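You operate a simulated robot arm through the tools that you are given. There is no shell and no other tool. Be economical: measure what you need, move in short steps, check, and stop when the job is done.

Carry out the task below with a simulated robot arm. There is one attempt and no reset: what you move stays moved.

TASK
Put things in order on the top of the long table. At the end: the clear water glass stands where the purple socks stood; the blue tube is on the silver tin (marked "SOAP"); the grey bottle (marked "RINSE") from the top of the long table stands where the white jar stood; the purple socks stands on top of the yellow book; the white jar stands on top of the green book (marked "Fonjeira Paths"); whatever was shut is shut again. Leave all else as you found it, and nothing knocked over.
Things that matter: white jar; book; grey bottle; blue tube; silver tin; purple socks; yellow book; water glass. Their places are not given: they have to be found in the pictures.

It is judged by the outcome, as a careful person would: the job done as asked, and still so three seconds after it is handed in. It fails if anything else is knocked over, pushed out of place, dropped, spilled or broken.

THE ROBOT
A 7-joint arm with a two-finger parallel gripper, fixed in place. Base frame: the origin is at the foot of the arm, x ahead of it, y to its left, z up; the work surface is at about z = 760. Lengths are in mm, angles in rad, forces in N, time in s.
With the tool pointing down near the work surface it reaches from about 300 to 700 mm from the base axis. Its first joint turns from -1.152 to 1.152 rad. Payload 1.57 kg.
Tool frame: the origin (TCP) lies between the finger pads and is the grasp point; the fingertips stand 30 mm ahead of it; z points along the fingers, y is the line along which they close. The gripper opens to 110 mm. The fingers are 24 mm wide and 12 mm thick; the gripper's body (48 by 112 mm) begins 78 mm behind the TCP.
Orientation is that of the tool frame in the base frame, as a unit quaternion [x, y, z, w]. With the fingers straight down and closing along the base's y, the tool's x points along the base's -x, its y along +y and its z along -z.

THE INTERFACE
- The arm moves only by the tool arm_command. Its argument "targets" is a list of rows, each a list of 2 entries, a list of its own where there are three numbers: the shift along the tool's x, y, z in units of 500 mm (1.0 is 500 mm), then the turn, a rotation vector about the tool's x, y, z in units of 180 degrees (1.0 is 180 degrees). In form: [[[x, y, z], [wx, wy, wz]], ...]. A call has 1 to 8 rows; each row is the pose to reach, as a shift and turn from the pose commanded when the call began, along the tool's axes at that moment. "grip" is the finger opening in mm, from 0 to 110, set as the call begins (left out, the last holds). A call with a number of a shift or a turn outside -1 to 1 is refused whole. A row lasts 0.2 s, in which the tool goes at most 50 mm and 0.15 rad; a call with a longer step from one row to the next is refused whole, and so is a gripper value outside its range. A pose out of reach is approached as far as the arm can. The call stops where the force on the tool passes 40 N (or 10 N more than at its start, if that is more) or the arm is blocked; 0.2 s more then pass. The fingers move at their own pace (about 108 mm/s each) and stop on an object; they squeeze with about 42 N. The grip force told is the motor's: it shows also when the fingers shut on nothing. Time passes only in rows, and 0.2 s behind the last, so rows that repeat a pose let the fingers close. It gives the time, the measured TCP pose, the force on the tool (base axes), the opening and the grip force at its end, in the units of the frame above (readings bear some noise).
- Cameras (640 x 400 px; columns grow to the right, rows downward): "scene" is fixed at [153.7, -390.2, 1391.8]; the picture's right is [0.85, -0.52, 0.00], its down [-0.35, -0.58, -0.73] and it looks along [0.38, 0.63, -0.68] (base axes); focal length 354 px, centre (320, 200). "wrist" rides on the gripper at [-36, 0, -80] in the tool frame; the picture's right is [0.00, -1.00, 0.00], its down [0.97, 0.00, -0.24] and it looks along [0.24, 0.00, 0.97] (tool axes); focal length 218 px, centre (320, 200).
- get_image(camera): a new picture of that camera. No time passes.
- measure_at(camera, pixels): there is no depth. For up to 12 entries [column, row, z] of the newest picture of that camera ("zoom" is the newest enlarged one), the place [x, y] in the base frame at which the ray of that pixel passes the height z, good to about 2 mm. No time passes.
- close_up(camera, box): a new picture of the part [left, top, right, bottom] of that camera's present view, enlarged. No time passes.
- close_job(): hands the job in; it is judged then, once.

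Work in short steps. Measure before you move; look again where a grasp or a placing could have gone wrong, and mend it. You have 80 turns and 38 pictures in all, the two below and enlarged ones among them. Open the gripper and draw the arm clear of the work before you hand the job in, unless the task says otherwise.

The tools are called after ">>>" as a command line: name --argument value ..., lists and objects as JSON in quotes. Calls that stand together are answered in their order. arm_command: Moves the arm, as the interface text tells. Its arguments: {"type":"object","properties":{"targets":{"type":"array","items":{"type":"array"}},"grip":{"type":"number"}},"required":["targets"]} The other tools are called the same way: get_image (camera) takes a picture; measure_at (camera, pixels) gives the place at which the rays of pixels pass given heights; close_up (camera, box) takes an enlarged picture of a part of a camera's view; close_job () hands the job in.

At the start:

```text
time: 0.0
position: [379.6, -30.2, 1069.9]
tcp_rot: [0.0, 1.0, -0.001, 0.0]
ft_force: [-0.2, -0.7, 0.3]
finger_gap: 110.0
grip_force: 0.0
```

scene: 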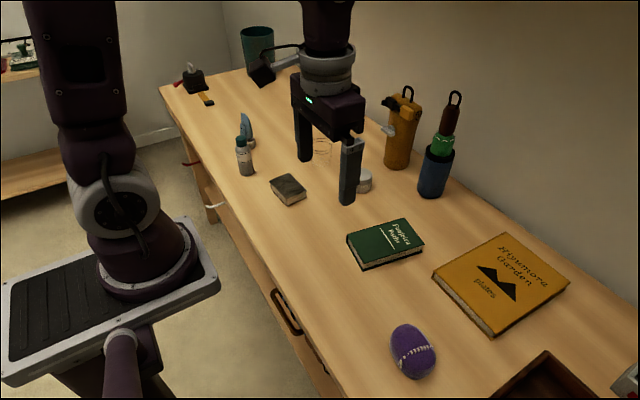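
wrist: 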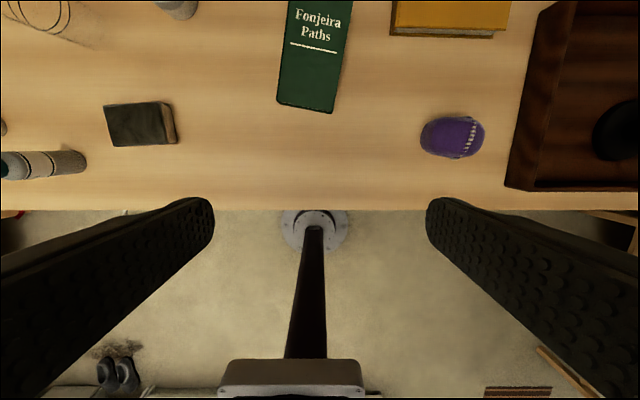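

The pictures show the table with the socks, books, bottle and tube; the tin isn't obvious. I take close-ups.

>>> close_up --camera "scene" --box '[160, 60, 320, 220]'

>>> close_up --camera "scene" --box '[300, 80, 480, 220]'

>>> close_up --camera "scene" --box '[380, 220, 640, 400]'

```text
2.50 times, centred on (240, 140) of scene
```

zoom: 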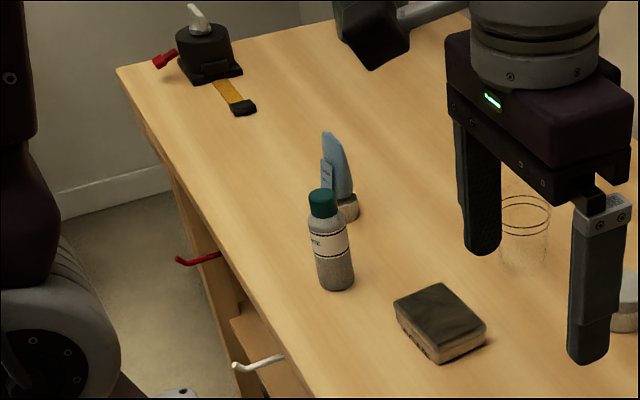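

```text
2.86 times, centred on (390, 150) of scene
```

zoom: 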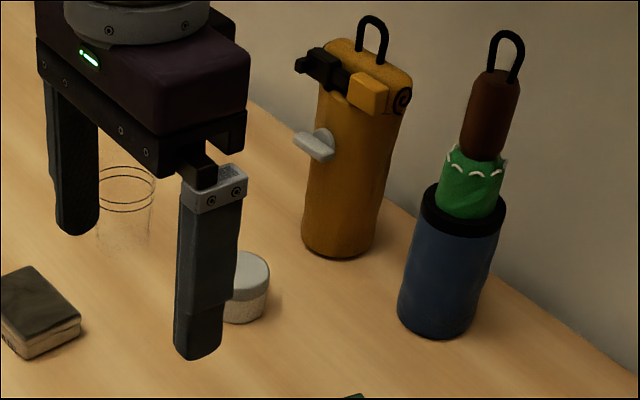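

```text
2.22 times, centred on (510, 310) of scene
```

zoom: 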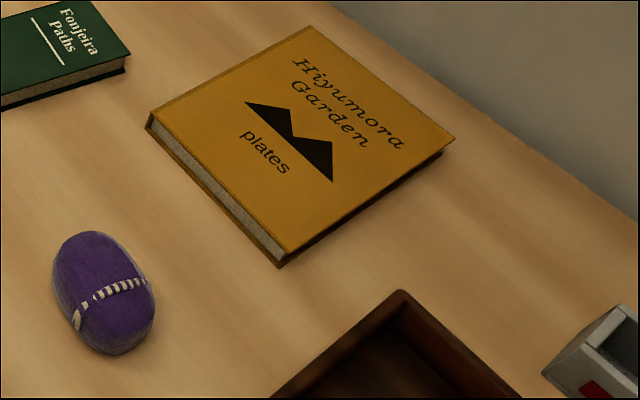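

The silver tin may be in the drawer; I look at the drawer front and the tray.

>>> close_up --camera "scene" --box '[180, 160, 400, 400]'

>>> measure_at --camera "scene" --pixels '[[286, 312, 700], [272, 292, 700], [300, 330, 700], [165, 90, 760], [345, 398, 760], [413, 352, 790], [246, 172, 760], [250, 145, 760], [322, 160, 760], [364, 190, 760], [388, 242, 780], [500, 283, 780]]'

```text
1.67 times, centred on (290, 280) of scene
```

zoom: 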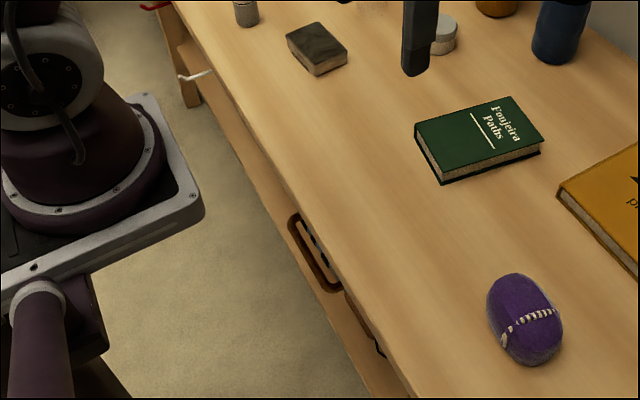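

```text
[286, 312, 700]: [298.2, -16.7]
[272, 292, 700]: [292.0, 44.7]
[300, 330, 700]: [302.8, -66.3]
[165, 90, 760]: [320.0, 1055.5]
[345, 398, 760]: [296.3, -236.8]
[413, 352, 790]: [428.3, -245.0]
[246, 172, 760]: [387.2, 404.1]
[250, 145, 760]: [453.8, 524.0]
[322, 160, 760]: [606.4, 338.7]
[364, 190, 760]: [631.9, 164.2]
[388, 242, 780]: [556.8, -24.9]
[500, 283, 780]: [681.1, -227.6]
```

The table edge is at x≈300. The silver-grey thing at scene (625,385) may be the tin; I move the wrist camera toward −y to survey.

>>> arm_command --targets '[[[-0.04, -0.09, 0], [0, 0, 0]], [[-0.08, -0.18, 0], [0, 0, 0]], [[-0.12, -0.27, 0], [0, 0, 0]], [[-0.16, -0.36, 0], [0, 0, 0]], [[-0.2, -0.45, 0], [0, 0, 0]], [[-0.24, -0.54, 0], [0, 0, 0]]]'

>>> get_image --camera "wrist"

>>> get_image --camera "scene"

```text
time: 1.4
position: [501.4, -301.7, 1071.4]
tcp_rot: [0.0, 1.0, 0.001, -0.001]
ft_force: [0.3, 0.0, 0.1]
finger_gap: 110.2
grip_force: 0.0
```

```text
31 pictures are left
```

wrist: 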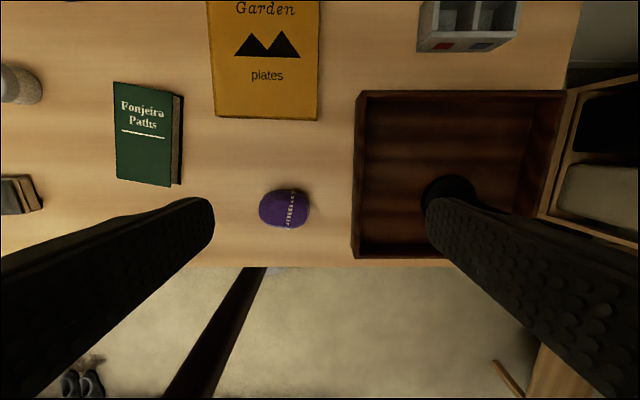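

```text
30 pictures are left
```

scene: 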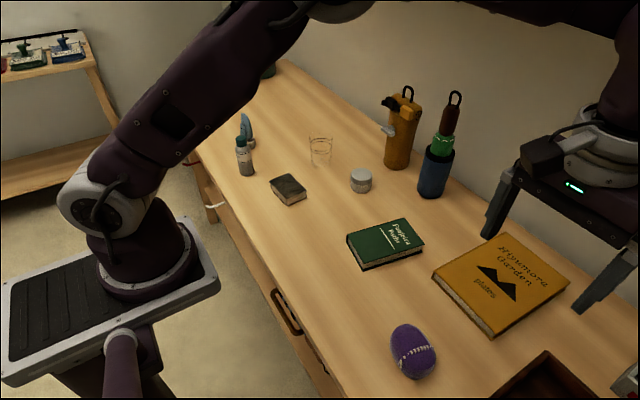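

No tin here, so most likely it's in the drawer. I zoom on the drawer handle, and measure the handle and platform.

>>> close_up --camera "scene" --box '[250, 270, 350, 370]'

>>> measure_at --camera "wrist" --pixels '[[260, 267, 760], [380, 267, 760], [360, 90, 800], [352, 252, 800], [565, 92, 800], [115, 82, 790], [184, 95, 790], [115, 178, 790], [170, 187, 790], [319, 115, 790], [217, 117, 790], [283, 208, 790]]'

>>> measure_at --camera "scene" --pixels '[[217, 284, 760], [217, 284, 600], [273, 288, 680], [300, 334, 680], [288, 305, 680]]'

```text
4.00 times, centred on (300, 320) of scene
```

zoom: 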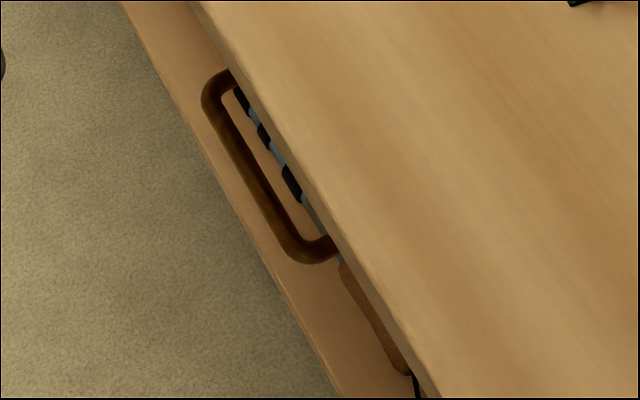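

```text
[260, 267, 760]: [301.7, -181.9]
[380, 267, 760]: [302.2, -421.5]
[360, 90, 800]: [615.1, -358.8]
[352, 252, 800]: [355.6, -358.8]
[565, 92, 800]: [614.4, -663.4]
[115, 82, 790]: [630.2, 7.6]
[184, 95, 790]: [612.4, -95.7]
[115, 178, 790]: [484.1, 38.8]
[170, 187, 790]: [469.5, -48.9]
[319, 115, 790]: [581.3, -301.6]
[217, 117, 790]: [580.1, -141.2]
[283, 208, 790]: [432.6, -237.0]
```

```text
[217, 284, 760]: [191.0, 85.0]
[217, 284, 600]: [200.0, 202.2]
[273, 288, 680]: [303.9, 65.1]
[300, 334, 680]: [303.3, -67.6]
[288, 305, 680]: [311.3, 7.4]
```

There's a container at the table's right end at wrist (600,190) with a grey thing; I look further −y.

>>> arm_command --targets '[[[0.04, -0.08, 0], [0, 0, 0]], [[0.08, -0.16, 0], [0, 0, 0]], [[0.12, -0.24, 0], [0, 0, 0]], [[0.16, -0.32, 0], [0, 0, 0]], [[0.2, -0.4, 0], [0, 0, 0]]]'

>>> get_image --camera "wrist"

```text
time: 2.6
position: [420.6, -460.0, 1072.3]
tcp_rot: [0.001, 1.0, 0.001, 0.001]
ft_force: [0.5, 0.4, -0.9]
finger_gap: 109.9
grip_force: 0.1
out of reach, approached as far as the arm can: row 5
```

```text
28 pictures are left
```

wrist: 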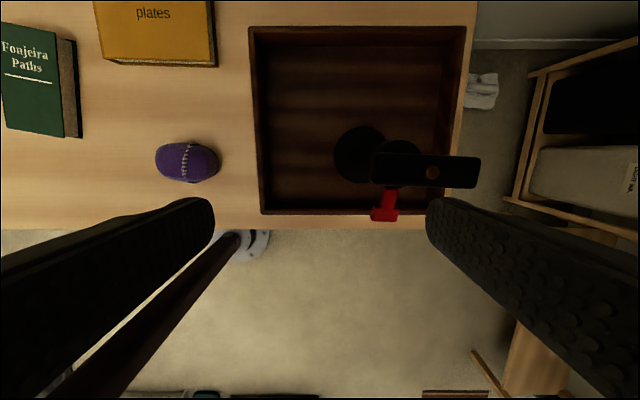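

Nothing there. I go back to mid-table, tilting so the wrist camera looks toward the drawer front.

>>> arm_command --targets '[[[0.035, 0.09, 0], [0, -0.03, 0]], [[0.07, 0.18, 0], [0, -0.06, 0]], [[0.105, 0.27, 0], [0, -0.09, 0]], [[0.14, 0.36, 0], [0, -0.12, 0]], [[0.175, 0.45, 0], [0, -0.15, 0]], [[0.21, 0.54, 0], [0, -0.18, 0]], [[0.245, 0.63, 0], [0, -0.21, 0]], [[0.28, 0.72, 0], [0, -0.24, 0]]]'

>>> get_image --camera "wrist"

```text
time: 4.4
position: [289.7, -128.4, 1088.9]
tcp_rot: [0.001, 0.934, 0.0, 0.358]
ft_force: [-0.3, -0.8, -0.1]
finger_gap: 109.9
grip_force: 0.1
out of reach, approached as far as the arm can: row 8
```

```text
27 pictures are left
```

wrist: 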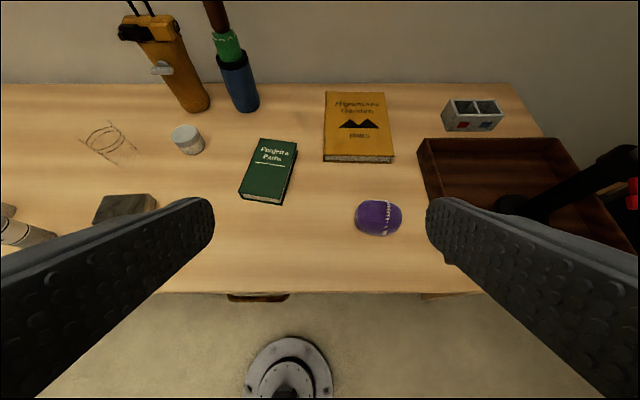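

The handle peeks out at wrist (258,297). I move lower and back to see beneath the table edge.

>>> arm_command --targets '[[[0.08, 0.02, 0], [0, 0, 0]], [[0.16, 0.04, 0], [0, 0, 0]], [[0.24, 0.08, 0], [0, 0, 0]], [[0.3, 0.12, 0], [0, 0, 0]]]'

>>> get_image --camera "wrist"

```text
time: 5.4
position: [172.8, -140.2, 1051.0]
tcp_rot: [0.001, 0.93, -0.001, 0.367]
ft_force: [0.3, 0.9, 0.1]
finger_gap: 110.1
grip_force: 0.1
out of reach, approached as far as the arm can: row 1, 2, 3, 4
```

```text
26 pictures are left
```

wrist: 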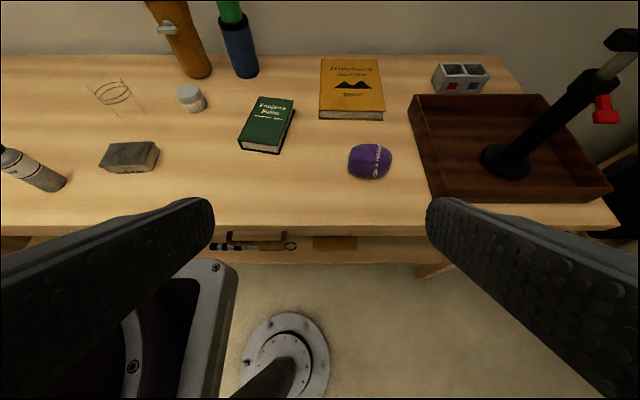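

>>> close_up --camera "wrist" --box '[195, 190, 395, 290]'

>>> measure_at --camera "wrist" --pixels '[[258, 236, 700], [228, 236, 700], [287, 236, 700], [258, 227, 760]]'

```text
3.20 times, centred on (295, 240) of wrist
```

zoom: 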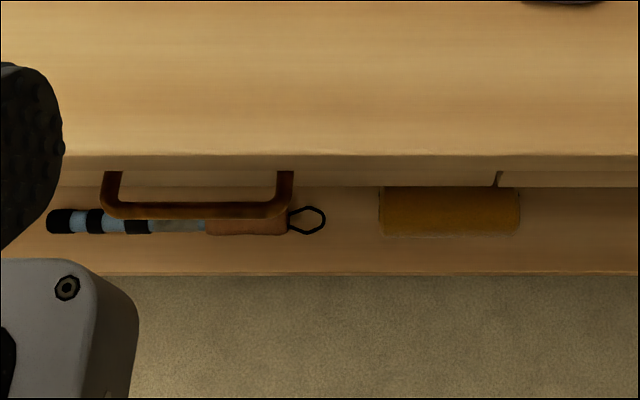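

```text
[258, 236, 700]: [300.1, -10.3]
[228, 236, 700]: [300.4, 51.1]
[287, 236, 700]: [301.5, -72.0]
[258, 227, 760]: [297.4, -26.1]
```

>>> measure_at --camera "wrist" --pixels '[[228.4, 243.8, 740], [228.4, 243.8, 700], [228.4, 243.8, 660], [285.6, 243.1, 740], [285.6, 243.1, 700], [285.6, 243.1, 660]]'

>>> measure_at --camera "scene" --pixels '[[271.8, 293.8, 740], [271.8, 293.8, 700], [271.8, 293.8, 660], [296.3, 333.8, 740], [296.3, 333.8, 700], [296.3, 333.8, 660]]'

```text
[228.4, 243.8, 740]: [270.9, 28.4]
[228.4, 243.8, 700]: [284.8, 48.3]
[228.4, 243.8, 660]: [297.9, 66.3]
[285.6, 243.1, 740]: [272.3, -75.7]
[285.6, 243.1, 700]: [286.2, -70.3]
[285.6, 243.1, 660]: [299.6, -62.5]
```

```text
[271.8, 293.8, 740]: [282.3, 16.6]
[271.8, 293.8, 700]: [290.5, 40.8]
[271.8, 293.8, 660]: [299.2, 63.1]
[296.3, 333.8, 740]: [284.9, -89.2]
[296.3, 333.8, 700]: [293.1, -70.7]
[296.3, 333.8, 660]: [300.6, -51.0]
```

>>> measure_at --camera "wrist" --pixels '[[236, 264, 500], [236, 264, 700], [236, 264, 760], [236, 264, 850], [236, 264, 950], [300, 350, 0]]'

>>> measure_at --camera "scene" --pixels '[[217, 280, 500], [217, 280, 700], [217, 280, 760], [217, 280, 850], [217, 280, 950]]'

```text
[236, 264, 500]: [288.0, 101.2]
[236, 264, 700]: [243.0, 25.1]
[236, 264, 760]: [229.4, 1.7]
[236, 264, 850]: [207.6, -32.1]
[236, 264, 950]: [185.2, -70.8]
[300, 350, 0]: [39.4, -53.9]
```

```text
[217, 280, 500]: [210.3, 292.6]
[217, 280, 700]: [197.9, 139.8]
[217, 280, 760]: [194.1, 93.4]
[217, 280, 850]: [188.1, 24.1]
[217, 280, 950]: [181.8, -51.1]
```

The platform is at z≈990, x to 177, so the drawer opens beneath it. Before that, survey the +y side for the tin.

>>> arm_command --targets '[[[-0.0325, 0.08, 0.0235], [0, 0.03, 0]], [[-0.065, 0.16, 0.047], [0, 0.06, 0]], [[-0.0975, 0.24, 0.0705], [0, 0.09, 0]], [[-0.13, 0.32, 0.094], [0, 0.12, 0]], [[-0.1625, 0.4, 0.1175], [0, 0.15, 0]], [[-0.195, 0.48, 0.141], [0, 0.18, 0]], [[-0.2275, 0.56, 0.1645], [0, 0.21, 0]], [[-0.26, 0.64, 0.188], [0, 0.24, 0]]]'

>>> arm_command --targets '[[[-0.06, 0.07, 0], [0, 0, 0]], [[-0.12, 0.14, 0], [0, 0, 0]], [[-0.15, 0.23, 0], [0, 0, 0]]]'

>>> get_image --camera "wrist"

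```text
time: 6.5
position: [272.7, 19.1, 1082.8]
tcp_rot: [0.006, 0.984, -0.016, 0.175]
ft_force: [2.1, -3.9, 5.8]
finger_gap: 110.3
grip_force: 0.0
stopped in row 5: the force on the tool passed its limit (the readings are from after the stop); the commanded pose is now the measured one
out of reach, approached as far as the arm can: row 1, 2, 3, 4
```

```text
time: 7.3
position: [339.1, 69.8, 1100.9]
tcp_rot: [0.007, 0.985, -0.016, 0.173]
ft_force: [0.7, -0.3, 0.2]
finger_gap: 110.0
grip_force: 0.1
out of reach, approached as far as the arm can: row 2, 3
```

```text
24 pictures are left
```

wrist: 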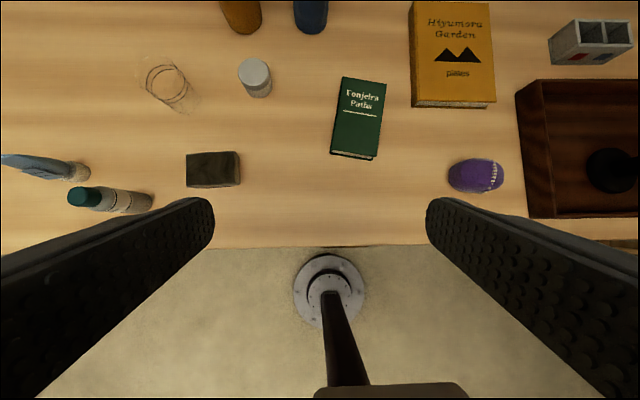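

The stop was likely against its own base; pictures show nothing on the table touched. I level the tool and go to +y.

>>> arm_command --targets '[[[-0.032, 0.087, 0.019], [-0.0017, 0.0185, -0.0007]], [[-0.065, 0.173, 0.038], [-0.0034, 0.037, -0.0015]], [[-0.097, 0.26, 0.058], [-0.0051, 0.0554, -0.0022]], [[-0.129, 0.347, 0.077], [-0.0068, 0.0739, -0.003]], [[-0.162, 0.433, 0.096], [-0.0085, 0.0924, -0.0037]], [[-0.194, 0.52, 0.115], [-0.0102, 0.1108, -0.0045]]]'

>>> get_image --camera "wrist"

```text
time: 8.7
position: [492.2, 345.0, 1080.1]
tcp_rot: [0.0, 1.0, 0.001, 0.011]
ft_force: [-1.4, 1.1, 0.0]
finger_gap: 110.1
grip_force: 0.0
out of reach, approached as far as the arm can: row 1, 2, 3, 4, 5, 6
```

```text
23 pictures are left
```

wrist: 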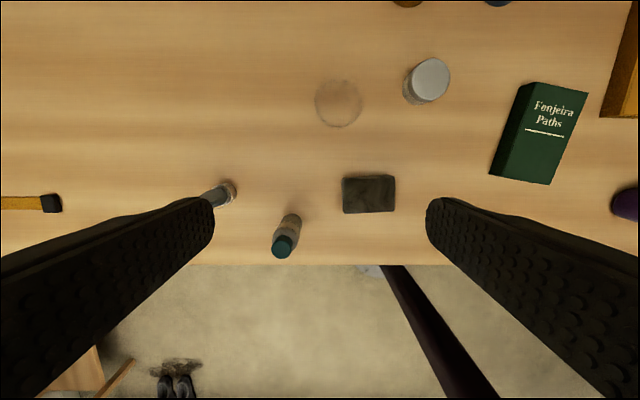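

No tin here, so it's in the drawer. I do the table objects first; measuring them in both cameras.

>>> measure_at --camera "wrist" --pixels '[[338, 103, 760], [338, 103, 850], [432, 76, 760], [432, 76, 800], [283, 247, 760], [283, 247, 880], [293, 216, 760], [230, 188, 760], [230, 188, 780], [316, 103, 760], [362, 103, 760], [405, 98, 760]]'

>>> close_up --camera "scene" --box '[220, 100, 400, 220]'

>>> close_up --camera "wrist" --box '[200, 40, 480, 270]'

```text
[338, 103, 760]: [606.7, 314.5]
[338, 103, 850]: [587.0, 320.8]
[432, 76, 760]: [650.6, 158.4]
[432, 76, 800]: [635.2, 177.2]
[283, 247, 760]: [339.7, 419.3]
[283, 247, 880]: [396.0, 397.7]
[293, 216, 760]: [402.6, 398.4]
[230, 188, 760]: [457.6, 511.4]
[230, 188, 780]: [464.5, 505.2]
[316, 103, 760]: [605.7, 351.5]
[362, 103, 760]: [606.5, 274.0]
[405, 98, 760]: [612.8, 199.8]
```

```text
3.33 times, centred on (310, 160) of scene
```

zoom: 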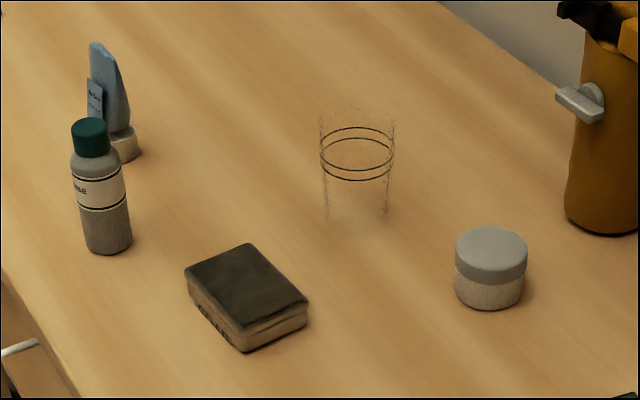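

```text
1.74 times, centred on (340, 155) of wrist
```

zoom: 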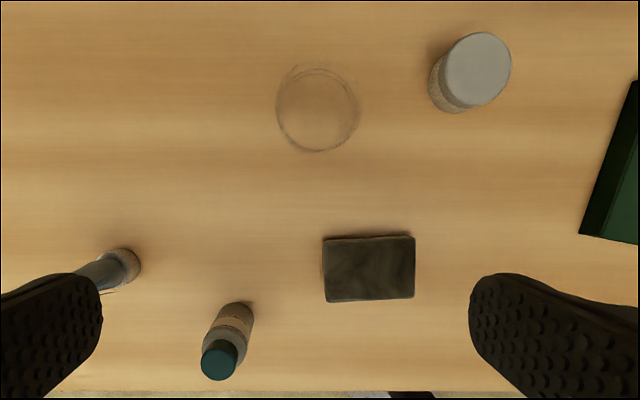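

>>> measure_at --camera "scene" --pixels '[[360.7, 186.5, 760], [361.6, 174.1, 800], [361.6, 174.1, 820], [246.4, 172, 760], [240.4, 138, 860], [240.4, 138, 900], [250.6, 145, 760], [246, 114, 860], [321.1, 164, 760], [321, 135.4, 860], [321, 135.4, 840], [413, 352, 790]]'

>>> measure_at --camera "wrist" --pixels '[[430.2, 79.1, 800], [430.2, 79.1, 820], [282, 248, 860], [282, 248, 900], [338, 103, 840], [338, 103, 860], [229, 186, 780]]'

```text
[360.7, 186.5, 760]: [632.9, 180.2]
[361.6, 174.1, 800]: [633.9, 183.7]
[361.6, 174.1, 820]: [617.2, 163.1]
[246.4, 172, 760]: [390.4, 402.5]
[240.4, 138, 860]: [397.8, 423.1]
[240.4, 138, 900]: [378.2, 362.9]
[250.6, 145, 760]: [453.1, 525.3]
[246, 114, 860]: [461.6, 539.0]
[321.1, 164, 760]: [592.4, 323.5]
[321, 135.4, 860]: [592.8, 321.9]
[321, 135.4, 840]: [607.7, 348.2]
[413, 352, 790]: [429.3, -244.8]
```

```text
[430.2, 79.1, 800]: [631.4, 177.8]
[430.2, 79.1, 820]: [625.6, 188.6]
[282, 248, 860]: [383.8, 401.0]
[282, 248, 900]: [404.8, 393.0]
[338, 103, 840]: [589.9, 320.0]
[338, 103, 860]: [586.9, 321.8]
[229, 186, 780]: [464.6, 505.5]
```

Jar ≈(632,180), top 802, Ø58; bottle ≈(391,400), height ≈115, Ø39; glass ≈(591,322), height ≈100, Ø≈65. First the socks at ≈(431,-241); I travel there while yawing 90° to close along x.

>>> arm_command --targets '[[[0, -0.096, 0], [0, 0.001, 0.0417]], [[0, -0.192, 0], [0, 0.002, 0.0833]], [[0, -0.288, 0], [0, 0.003, 0.125]], [[0, -0.384, 0], [0, 0.004, 0.1667]], [[0, -0.48, 0], [0, 0.005, 0.2083]], [[0, -0.576, 0], [0, 0.006, 0.25]], [[0, -0.672, 0], [0, 0.006, 0.2917]], [[0, -0.768, 0], [0, 0.006, 0.3333]]]'

>>> arm_command --targets '[[[-0.06, -0.058, 0.04], [0, 0, 0.0333]], [[-0.12, -0.116, 0.08], [0, 0, 0.0667]], [[-0.18, -0.175, 0.12], [0, 0, 0.1]], [[-0.24, -0.233, 0.16], [0, 0, 0.1333]], [[-0.298, -0.292, 0.2], [0, 0, 0.1667]]]'

>>> get_image --camera "wrist"

```text
time: 10.5
position: [488.9, -42.4, 1086.4]
tcp_rot: [0.501, 0.866, 0.0, -0.008]
ft_force: [-0.6, -0.4, 0.4]
finger_gap: 109.8
grip_force: 0.1
out of reach, approached as far as the arm can: row 1
```

```text
time: 11.7
position: [437.0, -241.8, 982.3]
tcp_rot: [0.707, 0.707, -0.002, -0.008]
ft_force: [0.1, -0.4, -0.1]
finger_gap: 110.0
grip_force: 0.0
```

```text
20 pictures are left
```

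wrist: 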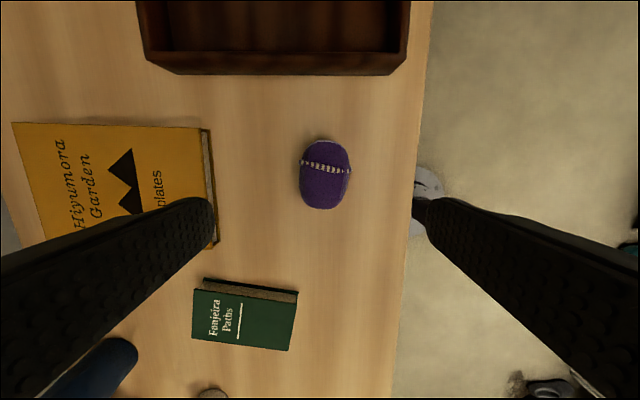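

>>> measure_at --camera "wrist" --pixels '[[299, 172, 785], [351, 172, 785], [322, 138, 785], [320, 209, 785], [13, 122, 785], [203, 129, 785], [213, 200, 785], [216, 246, 760], [194, 289, 785], [298, 293, 785], [290, 350, 785], [194, 337, 785]]'

>>> measure_at --camera "scene" --pixels '[[505, 234, 785], [569, 283, 785], [433, 273, 785], [496, 328, 785], [497, 336, 760], [433, 281, 760], [347, 237, 785], [403, 219, 785], [425, 243, 785], [363, 265, 785], [365, 270, 760], [425, 248, 760]]'

```text
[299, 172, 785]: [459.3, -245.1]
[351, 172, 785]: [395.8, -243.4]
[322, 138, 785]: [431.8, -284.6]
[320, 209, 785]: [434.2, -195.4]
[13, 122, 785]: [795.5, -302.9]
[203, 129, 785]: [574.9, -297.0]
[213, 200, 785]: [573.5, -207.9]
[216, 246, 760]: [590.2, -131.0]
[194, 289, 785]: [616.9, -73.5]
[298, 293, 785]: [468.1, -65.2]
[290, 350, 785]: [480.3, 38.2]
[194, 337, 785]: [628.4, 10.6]
```

```text
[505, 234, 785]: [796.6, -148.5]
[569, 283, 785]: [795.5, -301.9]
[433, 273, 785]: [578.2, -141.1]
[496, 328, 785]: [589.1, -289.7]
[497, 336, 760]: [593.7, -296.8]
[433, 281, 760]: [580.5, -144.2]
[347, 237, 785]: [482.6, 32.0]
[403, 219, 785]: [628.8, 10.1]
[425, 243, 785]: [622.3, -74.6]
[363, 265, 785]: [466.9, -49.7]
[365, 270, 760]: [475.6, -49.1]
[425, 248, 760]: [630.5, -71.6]
```

Socks centre ≈(428,-240), about 63 wide. Yellow book top x 575–796, y −300..−144; green book centre ≈(550,−22). I descend on the socks.

>>> arm_command --targets '[[[0.004, -0.018, 0.09], [-0.0045, -0.0027, 0]], [[0.004, -0.018, 0.18], [-0.0045, -0.0027, 0]], [[0.004, -0.018, 0.27], [-0.0045, -0.0027, 0]], [[0.004, -0.018, 0.33], [-0.0045, -0.0027, 0]], [[0.004, -0.018, 0.37], [-0.0045, -0.0027, 0]]]'

>>> arm_command --targets '[[[0, 0, 0], [0, 0, 0]], [[0, 0, 0], [0, 0, 0]], [[0, 0, 0], [0, 0, 0]], [[0, 0, -0.08], [0, 0, 0]], [[0, 0, -0.16], [0, 0, 0]]]' --grip 20

>>> get_image --camera "scene"

```text
time: 12.9
position: [425.4, -237.5, 797.7]
tcp_rot: [0.707, 0.707, 0.001, 0.0]
ft_force: [0.7, 0.9, 0.8]
finger_gap: 110.0
grip_force: 0.0
```

```text
time: 14.1
position: [426.6, -235.1, 879.4]
tcp_rot: [0.707, 0.707, 0.001, 0.0]
ft_force: [-0.3, -0.1, -0.7]
finger_gap: 61.4
grip_force: 42.2
```

```text
19 pictures are left
```

scene: 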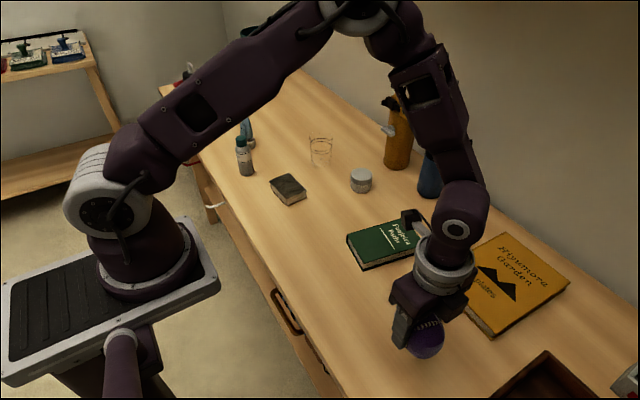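

Socks held (gap 61). Carry to (640,−222) over the yellow book and lower.

>>> arm_command --targets '[[[0.005, 0.085, 0], [0, 0, 0]], [[0.01, 0.17, 0], [0, 0, 0]], [[0.015, 0.255, 0], [0, 0, 0]], [[0.02, 0.34, 0], [0, 0, 0]], [[0.026, 0.427, 0], [0, 0, 0]], [[0.026, 0.427, 0.05], [0, 0, 0]], [[0.026, 0.427, 0.09], [0, 0, 0]]]'

>>> close_up --camera "scene" --box '[420, 200, 600, 340]'

```text
time: 15.7
position: [639.5, -226.9, 835.0]
tcp_rot: [0.708, 0.707, 0.0, 0.0]
ft_force: [-0.2, 0.7, -0.7]
finger_gap: 61.5
grip_force: 41.4
```

```text
2.86 times, centred on (510, 270) of scene
```

zoom: 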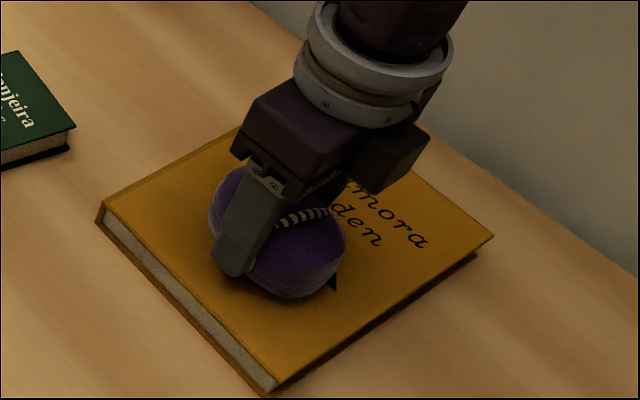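

>>> arm_command --targets '[[[0, 0, 0.008], [0, 0, 0]], [[0, 0, 0.014], [0, 0, 0]], [[0, 0, 0.018], [0, 0, 0]]]'

```text
time: 16.5
position: [640.3, -225.6, 825.5]
tcp_rot: [0.707, 0.707, 0.001, -0.001]
ft_force: [0.3, 0.1, 1.6]
finger_gap: 61.4
grip_force: 42.1
```

>>> arm_command --targets '[[[0, 0, 0.004], [0, 0, 0]], [[0, 0, 0.004], [0, 0, 0]]]'

```text
time: 17.1
position: [640.0, -226.4, 826.2]
tcp_rot: [0.706, 0.708, 0.001, 0.002]
ft_force: [-5.2, 1.7, 26.5]
finger_gap: 61.4
grip_force: 41.7
```

Contact felt (26 N). Release and lift.

>>> arm_command --targets '[[[0, 0, -0.003], [0, 0, 0]], [[0, 0, -0.003], [0, 0, 0]], [[0, 0, -0.003], [0, 0, 0]], [[0, 0, -0.06], [0, 0, 0]], [[0, 0, -0.15], [0, 0, 0]], [[0, 0, -0.24], [0, 0, 0]], [[0, 0, -0.33], [0, 0, 0]]]' --grip 105

>>> get_image --camera "scene"

```text
time: 18.7
position: [639.2, -226.3, 989.0]
tcp_rot: [0.707, 0.707, 0.0, 0.0]
ft_force: [-0.6, 0.7, 0.0]
finger_gap: 105.0
grip_force: 0.2
```

```text
17 pictures are left
```

scene: 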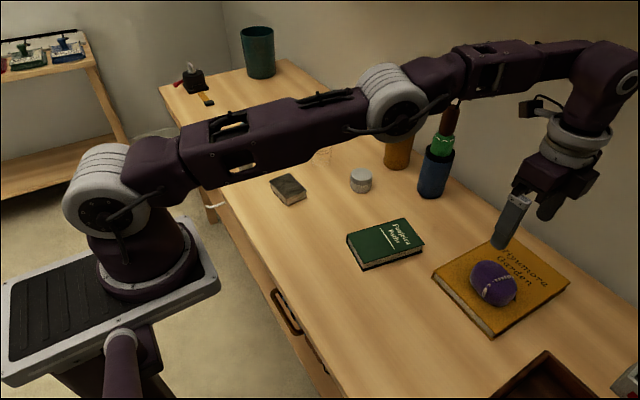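

Socks stand on the book. Next the glass at ≈(591,322); transit via the table's middle.

>>> arm_command --targets '[[[0.078, -0.04, -0.01], [0, 0, 0]], [[0.156, -0.08, -0.02], [0, 0, 0]], [[0.234, -0.12, -0.03], [0, 0, 0]], [[0.312, -0.16, -0.04], [0, 0, 0]], [[0.39, -0.2, -0.05], [0, 0, 0]], [[0.468, -0.24, -0.06], [0, 0, 0]], [[0.56, -0.24, -0.06], [0, 0, 0]], [[0.65, -0.23, -0.06], [0, 0, 0]]]'

>>> arm_command --targets '[[[0.09, 0.03, 0], [0, 0, 0]], [[0.18, 0.06, 0], [0, 0, 0]], [[0.27, 0.09, 0.01], [0, 0, 0]], [[0.36, 0.12, 0.03], [0, 0, 0]], [[0.446, 0.134, 0.05], [0, 0, 0]]]'

>>> close_up --camera "wrist" --box '[160, 50, 480, 250]'

```text
time: 20.5
position: [524.0, 100.8, 1017.9]
tcp_rot: [0.708, 0.706, -0.001, 0.0]
ft_force: [0.8, -0.6, 0.2]
finger_gap: 105.1
grip_force: 0.0
```

```text
time: 21.7
position: [585.8, 310.7, 988.6]
tcp_rot: [0.707, 0.707, -0.015, -0.001]
ft_force: [0.1, 0.1, 0.3]
finger_gap: 105.1
grip_force: 0.0
out of reach, approached as far as the arm can: row 5
```

```text
2.00 times, centred on (320, 150) of wrist
```

zoom: 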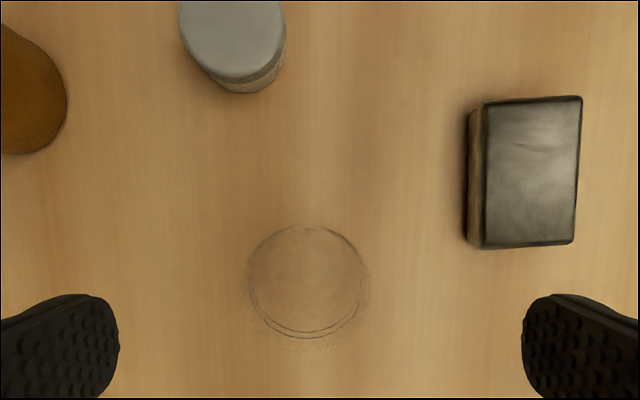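

>>> measure_at --camera "zoom" --pixels '[[304, 283, 820], [304, 283, 840], [307, 292, 860], [246, 290, 855], [369, 290, 855], [232, 40, 802], [243, 86, 760], [62, 100, 760]]'

>>> measure_at --camera "scene" --pixels '[[395, 165, 760], [432, 190, 760]]'

```text
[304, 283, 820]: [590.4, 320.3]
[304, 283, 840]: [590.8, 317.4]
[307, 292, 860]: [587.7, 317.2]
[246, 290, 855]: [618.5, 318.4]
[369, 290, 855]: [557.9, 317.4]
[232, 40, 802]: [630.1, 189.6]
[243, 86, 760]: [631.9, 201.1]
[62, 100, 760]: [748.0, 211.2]
```

```text
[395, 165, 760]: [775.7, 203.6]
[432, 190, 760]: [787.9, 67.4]
```

Glass centre ≈(590,319). Descend to z≈805 with the fingers open 105.

>>> arm_command --targets '[[[0.005, 0.003, 0.07], [-0.0067, 0.0067, 0]], [[0.01, 0.006, 0.15], [-0.0067, 0.0067, 0]], [[0.015, 0.01, 0.23], [-0.0067, 0.0067, 0]], [[0.02, 0.013, 0.3], [-0.0067, 0.0067, 0]], [[0.025, 0.016, 0.367], [-0.0067, 0.0067, 0]]]'

>>> close_up --camera "scene" --box '[250, 90, 400, 200]'

```text
time: 22.9
position: [597.8, 333.3, 808.6]
tcp_rot: [0.708, 0.706, 0.014, 0.001]
ft_force: [0.6, -0.1, 0.5]
finger_gap: 105.1
grip_force: 0.1
```

```text
3.64 times, centred on (325, 145) of scene
```

zoom: 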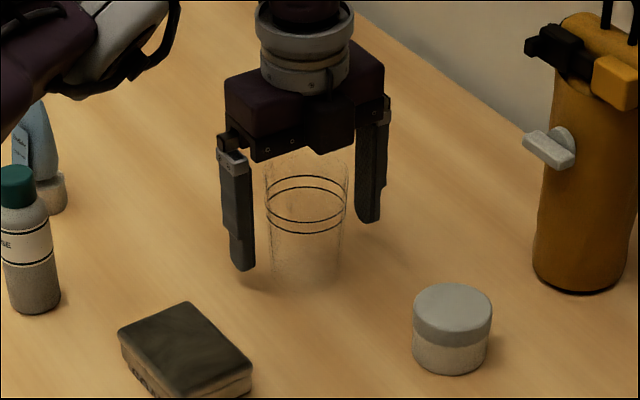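

The pose overshot to (598,333), slightly tilted; I correct by (−8,−14) and level, then close.

>>> arm_command --targets '[[[-0.014, -0.008, 0.003], [0.0034, -0.0034, 0]], [[-0.028, -0.016, 0.007], [0.0067, -0.0067, 0]], [[-0.028, -0.016, 0.007], [0.0067, -0.0067, 0]]]'

>>> arm_command --targets '[[[0, 0, 0], [0, 0, 0]], [[0, 0, 0], [0, 0, 0]], [[0, 0, 0], [0, 0, 0]]]' --grip 45

```text
time: 23.7
position: [590.8, 321.2, 805.1]
tcp_rot: [0.707, 0.707, 0.001, -0.001]
ft_force: [-0.1, -1.0, -0.3]
finger_gap: 105.0
grip_force: 0.1
```

```text
time: 24.5
position: [590.9, 320.5, 805.7]
tcp_rot: [0.707, 0.707, 0.0, 0.0]
ft_force: [-1.0, -0.2, 1.6]
finger_gap: 64.5
grip_force: 41.7
```

Gripped (64.5). Lift and carry smoothly.

>>> arm_command --targets '[[[0, 0, -0.03], [0, 0, 0]], [[0, 0, -0.08], [0, 0, 0]], [[-0.02, -0.006, -0.14], [0, 0, 0]], [[-0.06, -0.018, -0.18], [0, 0, 0]], [[-0.12, -0.035, -0.2], [0, 0, 0]], [[-0.19, -0.055, -0.21], [0, 0, 0]], [[-0.26, -0.075, -0.21], [0, 0, 0]], [[-0.33, -0.096, -0.21], [0, 0, 0]]]'

>>> arm_command --targets '[[[-0.07, -0.02, 0], [0, 0, 0]], [[-0.14, -0.04, 0], [0, 0, 0]], [[-0.21, -0.061, 0], [0, 0, 0]], [[-0.28, -0.082, 0], [0, 0, 0]], [[-0.35, -0.102, 0], [0, 0, 0]], [[-0.42, -0.122, 0], [0, 0, 0]], [[-0.49, -0.143, 0], [0, 0, 0]], [[-0.56, -0.163, 0], [0, 0, 0]]]'

>>> arm_command --targets '[[[-0.07, -0.02, 0], [0, 0, 0]], [[-0.13, -0.038, 0], [0, 0, 0]], [[-0.18, -0.053, 0], [0, 0, 0]], [[-0.216, -0.065, 0], [0, 0, 0]], [[-0.231, -0.067, 0], [0, 0, 0]], [[-0.231, -0.067, 0], [0, 0, 0]]]'

>>> get_image --camera "scene"

```text
time: 26.3
position: [543.9, 156.3, 909.6]
tcp_rot: [0.707, 0.707, -0.001, 0.0]
ft_force: [-0.9, 0.2, -2.2]
finger_gap: 64.2
grip_force: 42.0
```

```text
time: 28.1
position: [462.7, -127.0, 912.9]
tcp_rot: [0.707, 0.707, 0.0, -0.001]
ft_force: [0.5, -0.8, -2.1]
finger_gap: 64.0
grip_force: 42.2
```

```text
time: 29.5
position: [427.8, -240.3, 912.5]
tcp_rot: [0.707, 0.707, 0.0, 0.0]
ft_force: [-0.6, 0.6, -2.0]
finger_gap: 64.2
grip_force: 42.7
```

```text
14 pictures are left
```

scene: 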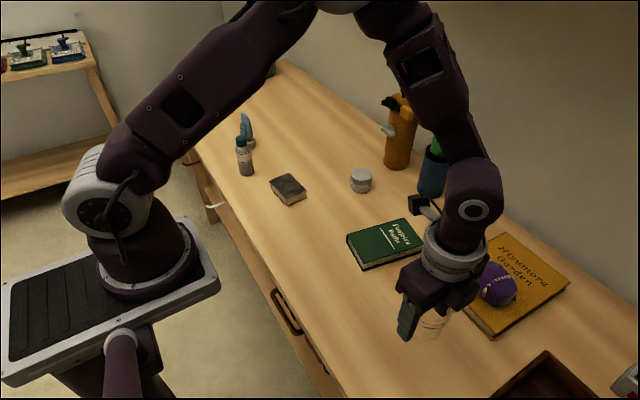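

Held. Lower to just above the table.

>>> arm_command --targets '[[[0, 0, 0.06], [0, 0, 0]], [[0, 0, 0.12], [0, 0, 0]], [[0, 0, 0.17], [0, 0, 0]], [[0, 0, 0.2], [0, 0, 0]], [[0, 0, 0.21], [0, 0, 0]], [[0, 0, 0.213], [0, 0, 0]], [[0, 0, 0.213], [0, 0, 0]]]'

```text
time: 31.1
position: [428.7, -240.1, 806.6]
tcp_rot: [0.707, 0.707, 0.0, 0.001]
ft_force: [-6.3, 3.5, 28.1]
finger_gap: 64.6
grip_force: 42.5
```

Contact with the table (28 N). Release gently and rise.

>>> arm_command --targets '[[[0, 0, -0.002], [0, 0, 0]], [[0, 0, -0.002], [0, 0, 0]], [[0, 0, -0.002], [0, 0, 0]], [[0, 0, -0.06], [0, 0, 0]], [[0, 0, -0.15], [0, 0, 0]], [[0, 0, -0.24], [0, 0, 0]], [[0, 0, -0.33], [0, 0, 0]], [[0.08, 0, -0.37], [0, 0, 0]]]' --grip 105

>>> close_up --camera "scene" --box '[340, 160, 580, 390]'

```text
time: 32.9
position: [428.8, -199.2, 987.5]
tcp_rot: [0.707, 0.708, 0.0, -0.001]
ft_force: [0.0, -0.2, -1.2]
finger_gap: 104.9
grip_force: 0.0
```

```text
1.74 times, centred on (460, 275) of scene
```

zoom: 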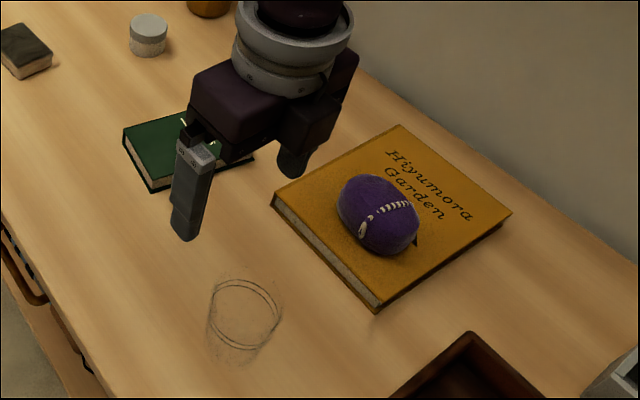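

Glass stands at the socks' place. Now the jar at (632,181).

>>> arm_command --targets '[[[0.08, 0.043, 0], [0, 0, 0]], [[0.16, 0.086, 0], [0, 0, 0]], [[0.24, 0.128, 0], [0, 0, 0]], [[0.32, 0.171, 0], [0, 0, 0]], [[0.4, 0.214, 0.02], [0, 0, 0]], [[0.48, 0.257, 0.05], [0, 0, 0]], [[0.56, 0.3, 0.08], [0, 0, 0]], [[0.64, 0.342, 0.11], [0, 0, 0]]]'

>>> arm_command --targets '[[[0.06, 0.033, 0.03], [0, 0, 0]], [[0.12, 0.064, 0.07], [0, 0, 0]], [[0.12, 0.064, 0.15], [0, 0, 0]], [[0.12, 0.064, 0.22], [0, 0, 0]], [[0.12, 0.064, 0.22], [0, 0, 0]]]'

>>> close_up --camera "wrist" --box '[160, 100, 480, 300]'

```text
time: 34.7
position: [601.0, 119.9, 933.9]
tcp_rot: [0.707, 0.707, 0.001, 0.0]
ft_force: [0.1, 0.6, 0.1]
finger_gap: 105.1
grip_force: 0.0
```

```text
time: 35.9
position: [631.3, 180.7, 823.8]
tcp_rot: [0.707, 0.707, 0.0, 0.0]
ft_force: [-0.7, -0.2, 0.3]
finger_gap: 105.2
grip_force: 0.0
```

```text
2.00 times, centred on (320, 200) of wrist
```

zoom: 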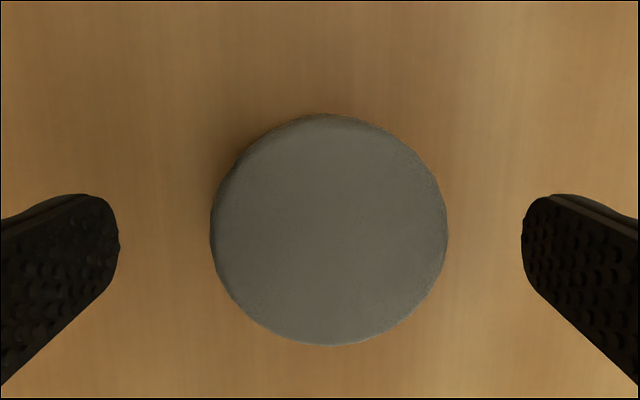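

>>> measure_at --camera "zoom" --pixels '[[329, 229, 802], [210, 229, 802], [448, 229, 802]]'

>>> arm_command --targets '[[[0, 0, 0.026], [0, 0, 0]], [[0, 0, 0.052], [0, 0, 0]], [[0, 0, 0.052], [0, 0, 0]]]'

```text
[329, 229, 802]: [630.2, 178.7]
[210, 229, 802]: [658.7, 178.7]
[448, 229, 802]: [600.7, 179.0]
```

```text
time: 36.7
position: [631.9, 180.0, 797.3]
tcp_rot: [0.707, 0.707, 0.001, 0.0]
ft_force: [0.4, -0.6, -0.4]
finger_gap: 105.2
grip_force: 0.1
```

Jar centre (630,179). Close, lift and carry toward the green book centre (550,−22).

>>> arm_command --targets '[[[0, 0, 0], [0, 0, 0]], [[0, 0, 0], [0, 0, 0]], [[0, 0, 0], [0, 0, 0]], [[0, 0, -0.06], [0, 0, 0]], [[0, 0, -0.14], [0, 0, 0]], [[-0.03, -0.01, -0.18], [0, 0, 0]], [[-0.1, -0.04, -0.18], [0, 0, 0]], [[-0.18, -0.072, -0.18], [0, 0, 0]]]' --grip 35

>>> arm_command --targets '[[[-0.08, -0.03, 0], [0, 0, 0]], [[-0.16, -0.061, 0], [0, 0, 0]], [[-0.224, -0.092, 0], [0, 0, 0]], [[-0.224, -0.092, 0.06], [0, 0, 0]], [[-0.224, -0.092, 0.1], [0, 0, 0]], [[-0.224, -0.092, 0.1], [0, 0, 0]]]'

>>> close_up --camera "scene" --box '[320, 160, 480, 280]'

```text
time: 38.5
position: [595.7, 90.7, 888.5]
tcp_rot: [0.706, 0.708, 0.0, -0.001]
ft_force: [-0.6, -0.8, -1.4]
finger_gap: 56.0
grip_force: 41.9
```

```text
time: 39.9
position: [549.4, -20.2, 838.2]
tcp_rot: [0.707, 0.707, -0.001, 0.0]
ft_force: [0.2, 0.5, -1.8]
finger_gap: 55.7
grip_force: 42.6
```

```text
3.33 times, centred on (400, 220) of scene
```

zoom: 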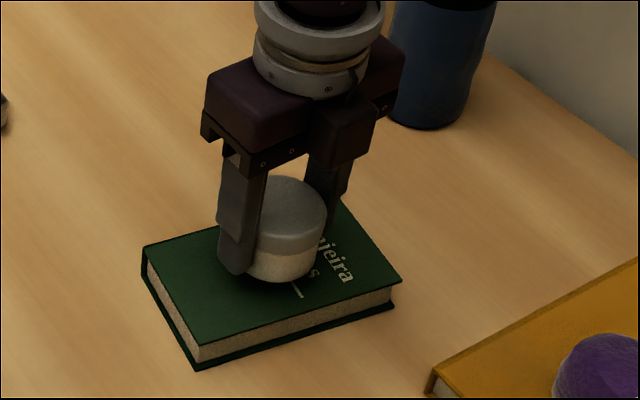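

Positioned over the book. Lower in small steps until contact.

>>> arm_command --targets '[[[0, 0, 0.008], [0, 0, 0]], [[0, 0, 0.012], [0, 0, 0]], [[0, 0, 0.016], [0, 0, 0]], [[0, 0, 0.02], [0, 0, 0]]]'

```text
time: 40.9
position: [549.4, -20.2, 829.5]
tcp_rot: [0.707, 0.707, 0.001, 0.0]
ft_force: [-0.9, -0.4, -0.7]
finger_gap: 55.8
grip_force: 41.8
```

>>> arm_command --targets '[[[0, 0, 0.004], [0, 0, 0]], [[0, 0, 0.008], [0, 0, 0]], [[0, 0, 0.01], [0, 0, 0]]]'

```text
time: 41.6
position: [550.7, -19.9, 828.3]
tcp_rot: [0.706, 0.708, 0.0, 0.001]
ft_force: [-2.8, 0.5, 11.1]
finger_gap: 55.8
grip_force: 42.2
stopped in row 3: the force on the tool passed its limit (the readings are from after the stop); the commanded pose is now the measured one
```

Contact. Release and rise.

>>> arm_command --targets '[[[0, 0, 0], [0, 0, 0]], [[0, 0, 0], [0, 0, 0]], [[0, 0, 0], [0, 0, 0]], [[0, 0, -0.08], [0, 0, 0]], [[0, 0, -0.17], [0, 0, 0]], [[0.05, -0.03, -0.24], [0, 0, 0]], [[0.12, -0.06, -0.27], [0, 0, 0]], [[0.2, -0.09, -0.28], [0, 0, 0]]]' --grip 105

>>> arm_command --targets '[[[0.09, -0.03, 0], [0, 0, 0]], [[0.18, -0.06, 0], [0, 0, 0]], [[0.27, -0.09, 0], [0, 0, 0]], [[0.36, -0.12, 0], [0, 0, 0]], [[0.45, -0.15, 0], [0, 0, 0]], [[0.54, -0.18, 0], [0, 0, 0]], [[0.63, -0.226, 0], [0, 0, 0]]]'

>>> get_image --camera "wrist"

```text
time: 43.5
position: [503.4, 79.2, 964.4]
tcp_rot: [0.706, 0.708, 0.0, 0.001]
ft_force: [0.1, 0.5, -0.9]
finger_gap: 105.0
grip_force: 0.0
```

```text
refused: row 7 steps farther than a row can; nothing moved
```

```text
10 pictures are left
```

wrist: 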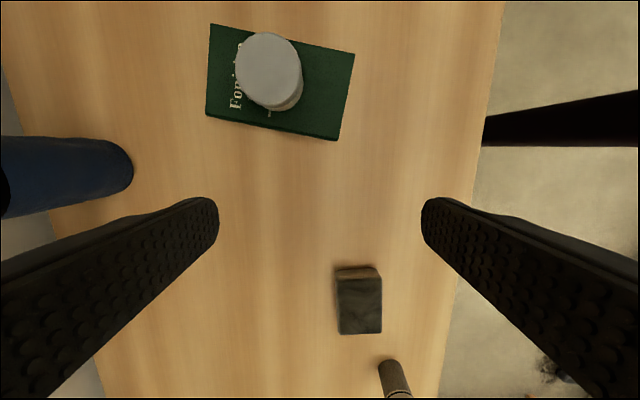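

Jar is on the green book. Move to the bottle at ≈(391,400), then descend to z≈822.

>>> arm_command --targets '[[[0.08, -0.028, 0], [0, 0, 0]], [[0.16, -0.056, 0], [0, 0, 0]], [[0.24, -0.084, 0], [0, 0, 0]], [[0.32, -0.112, 0], [0, 0, 0]], [[0.4, -0.14, 0], [0, 0, 0]], [[0.48, -0.168, 0], [0, 0, 0]], [[0.56, -0.196, 0], [0, 0, 0]], [[0.642, -0.225, 0], [0, 0, 0]]]'

>>> arm_command --targets '[[[0, 0, 0.0], [0, 0, 0]], [[0, 0, 0.0], [0, 0, 0]]]'

>>> get_image --camera "wrist"

```text
time: 45.2
position: [390.1, 401.2, 966.9]
tcp_rot: [0.707, 0.708, 0.001, 0.001]
ft_force: [0.3, -0.1, -1.0]
finger_gap: 104.9
grip_force: 0.0
```

```text
time: 45.9
position: [390.2, 401.2, 965.9]
tcp_rot: [0.706, 0.708, 0.001, 0.0]
ft_force: [0.4, 0.2, 0.7]
finger_gap: 105.3
grip_force: 0.0
```

```text
9 pictures are left
```

wrist: 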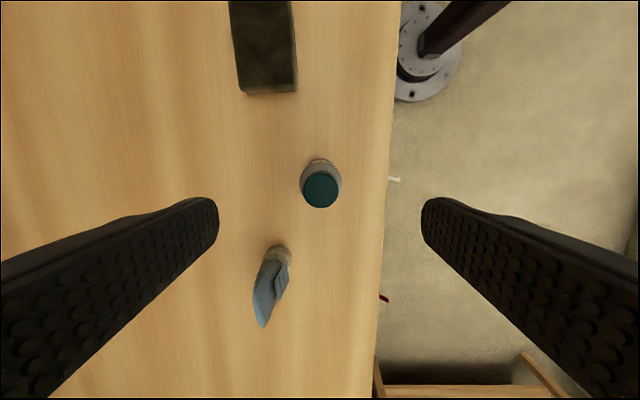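

>>> measure_at --camera "wrist" --pixels '[[320, 190, 875], [320, 190, 865], [281, 252, 760], [281, 252, 780], [265, 320, 850], [265, 320, 870], [290, 254, 770], [268, 250, 770]]'

>>> arm_command --targets '[[[0, 0, 0.07], [0, 0, 0]], [[0, 0, 0.15], [0, 0, 0]], [[0, 0, 0.23], [0, 0, 0]], [[0, 0, 0.287], [0, 0, 0]], [[0, 0, 0.287], [0, 0, 0]]]'

>>> arm_command --targets '[[[0, 0, 0], [0, 0, 0]], [[0, 0, 0], [0, 0, 0]], [[0, 0, 0], [0, 0, 0]], [[0, 0, 0], [0, 0, 0]]]' --grip 20

```text
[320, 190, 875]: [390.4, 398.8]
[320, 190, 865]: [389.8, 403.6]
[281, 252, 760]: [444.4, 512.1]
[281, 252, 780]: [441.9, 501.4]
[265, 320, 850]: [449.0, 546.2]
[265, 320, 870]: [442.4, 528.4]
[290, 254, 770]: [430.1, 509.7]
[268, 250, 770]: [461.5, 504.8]
```

```text
time: 47.0
position: [392.5, 401.3, 821.9]
tcp_rot: [0.706, 0.708, 0.001, 0.001]
ft_force: [0.2, 0.3, 0.3]
finger_gap: 104.9
grip_force: 0.1
```

```text
time: 48.0
position: [393.6, 402.0, 822.8]
tcp_rot: [0.707, 0.708, 0.001, 0.0]
ft_force: [0.6, 0.1, 0.6]
finger_gap: 38.6
grip_force: 42.2
```

Bottle held (38.6). Lift and carry to the jar's old place (631,179).

>>> arm_command --targets '[[[0, 0, -0.06], [0, 0, 0]], [[0, 0, -0.13], [0, 0, 0]], [[-0.02, 0.02, -0.17], [0, 0, 0]], [[-0.08, 0.085, -0.17], [0, 0, 0]], [[-0.145, 0.154, -0.17], [0, 0, 0]], [[-0.21, 0.223, -0.17], [0, 0, 0]], [[-0.275, 0.292, -0.17], [0, 0, 0]], [[-0.34, 0.361, -0.17], [0, 0, 0]]]'

>>> arm_command --targets '[[[-0.06, 0.063, 0], [0, 0, 0]], [[-0.105, 0.113, 0], [0, 0, 0]], [[-0.105, 0.113, 0.07], [0, 0, 0]], [[-0.105, 0.113, 0.14], [0, 0, 0]], [[-0.105, 0.113, 0.165], [0, 0, 0]], [[-0.105, 0.113, 0.17], [0, 0, 0]], [[-0.105, 0.113, 0.17], [0, 0, 0]]]'

```text
time: 49.9
position: [574.8, 229.5, 908.3]
tcp_rot: [0.707, 0.707, 0.001, 0.001]
ft_force: [-0.8, 0.0, -1.2]
finger_gap: 38.4
grip_force: 41.9
```

```text
time: 51.5
position: [630.7, 176.9, 824.1]
tcp_rot: [0.706, 0.708, 0.001, 0.0]
ft_force: [0.2, -0.2, -1.4]
finger_gap: 38.4
grip_force: 42.3
```

>>> arm_command --targets '[[[0.002, 0, 0.002], [0, 0, 0]], [[0.003, 0, 0.004], [0, 0, 0]], [[0.003, 0, 0.004], [0, 0, 0]]]'

```text
time: 52.2
position: [630.1, 178.1, 821.7]
tcp_rot: [0.707, 0.707, 0.002, 0.001]
ft_force: [-2.7, -1.5, 7.9]
finger_gap: 38.7
grip_force: 42.2
```

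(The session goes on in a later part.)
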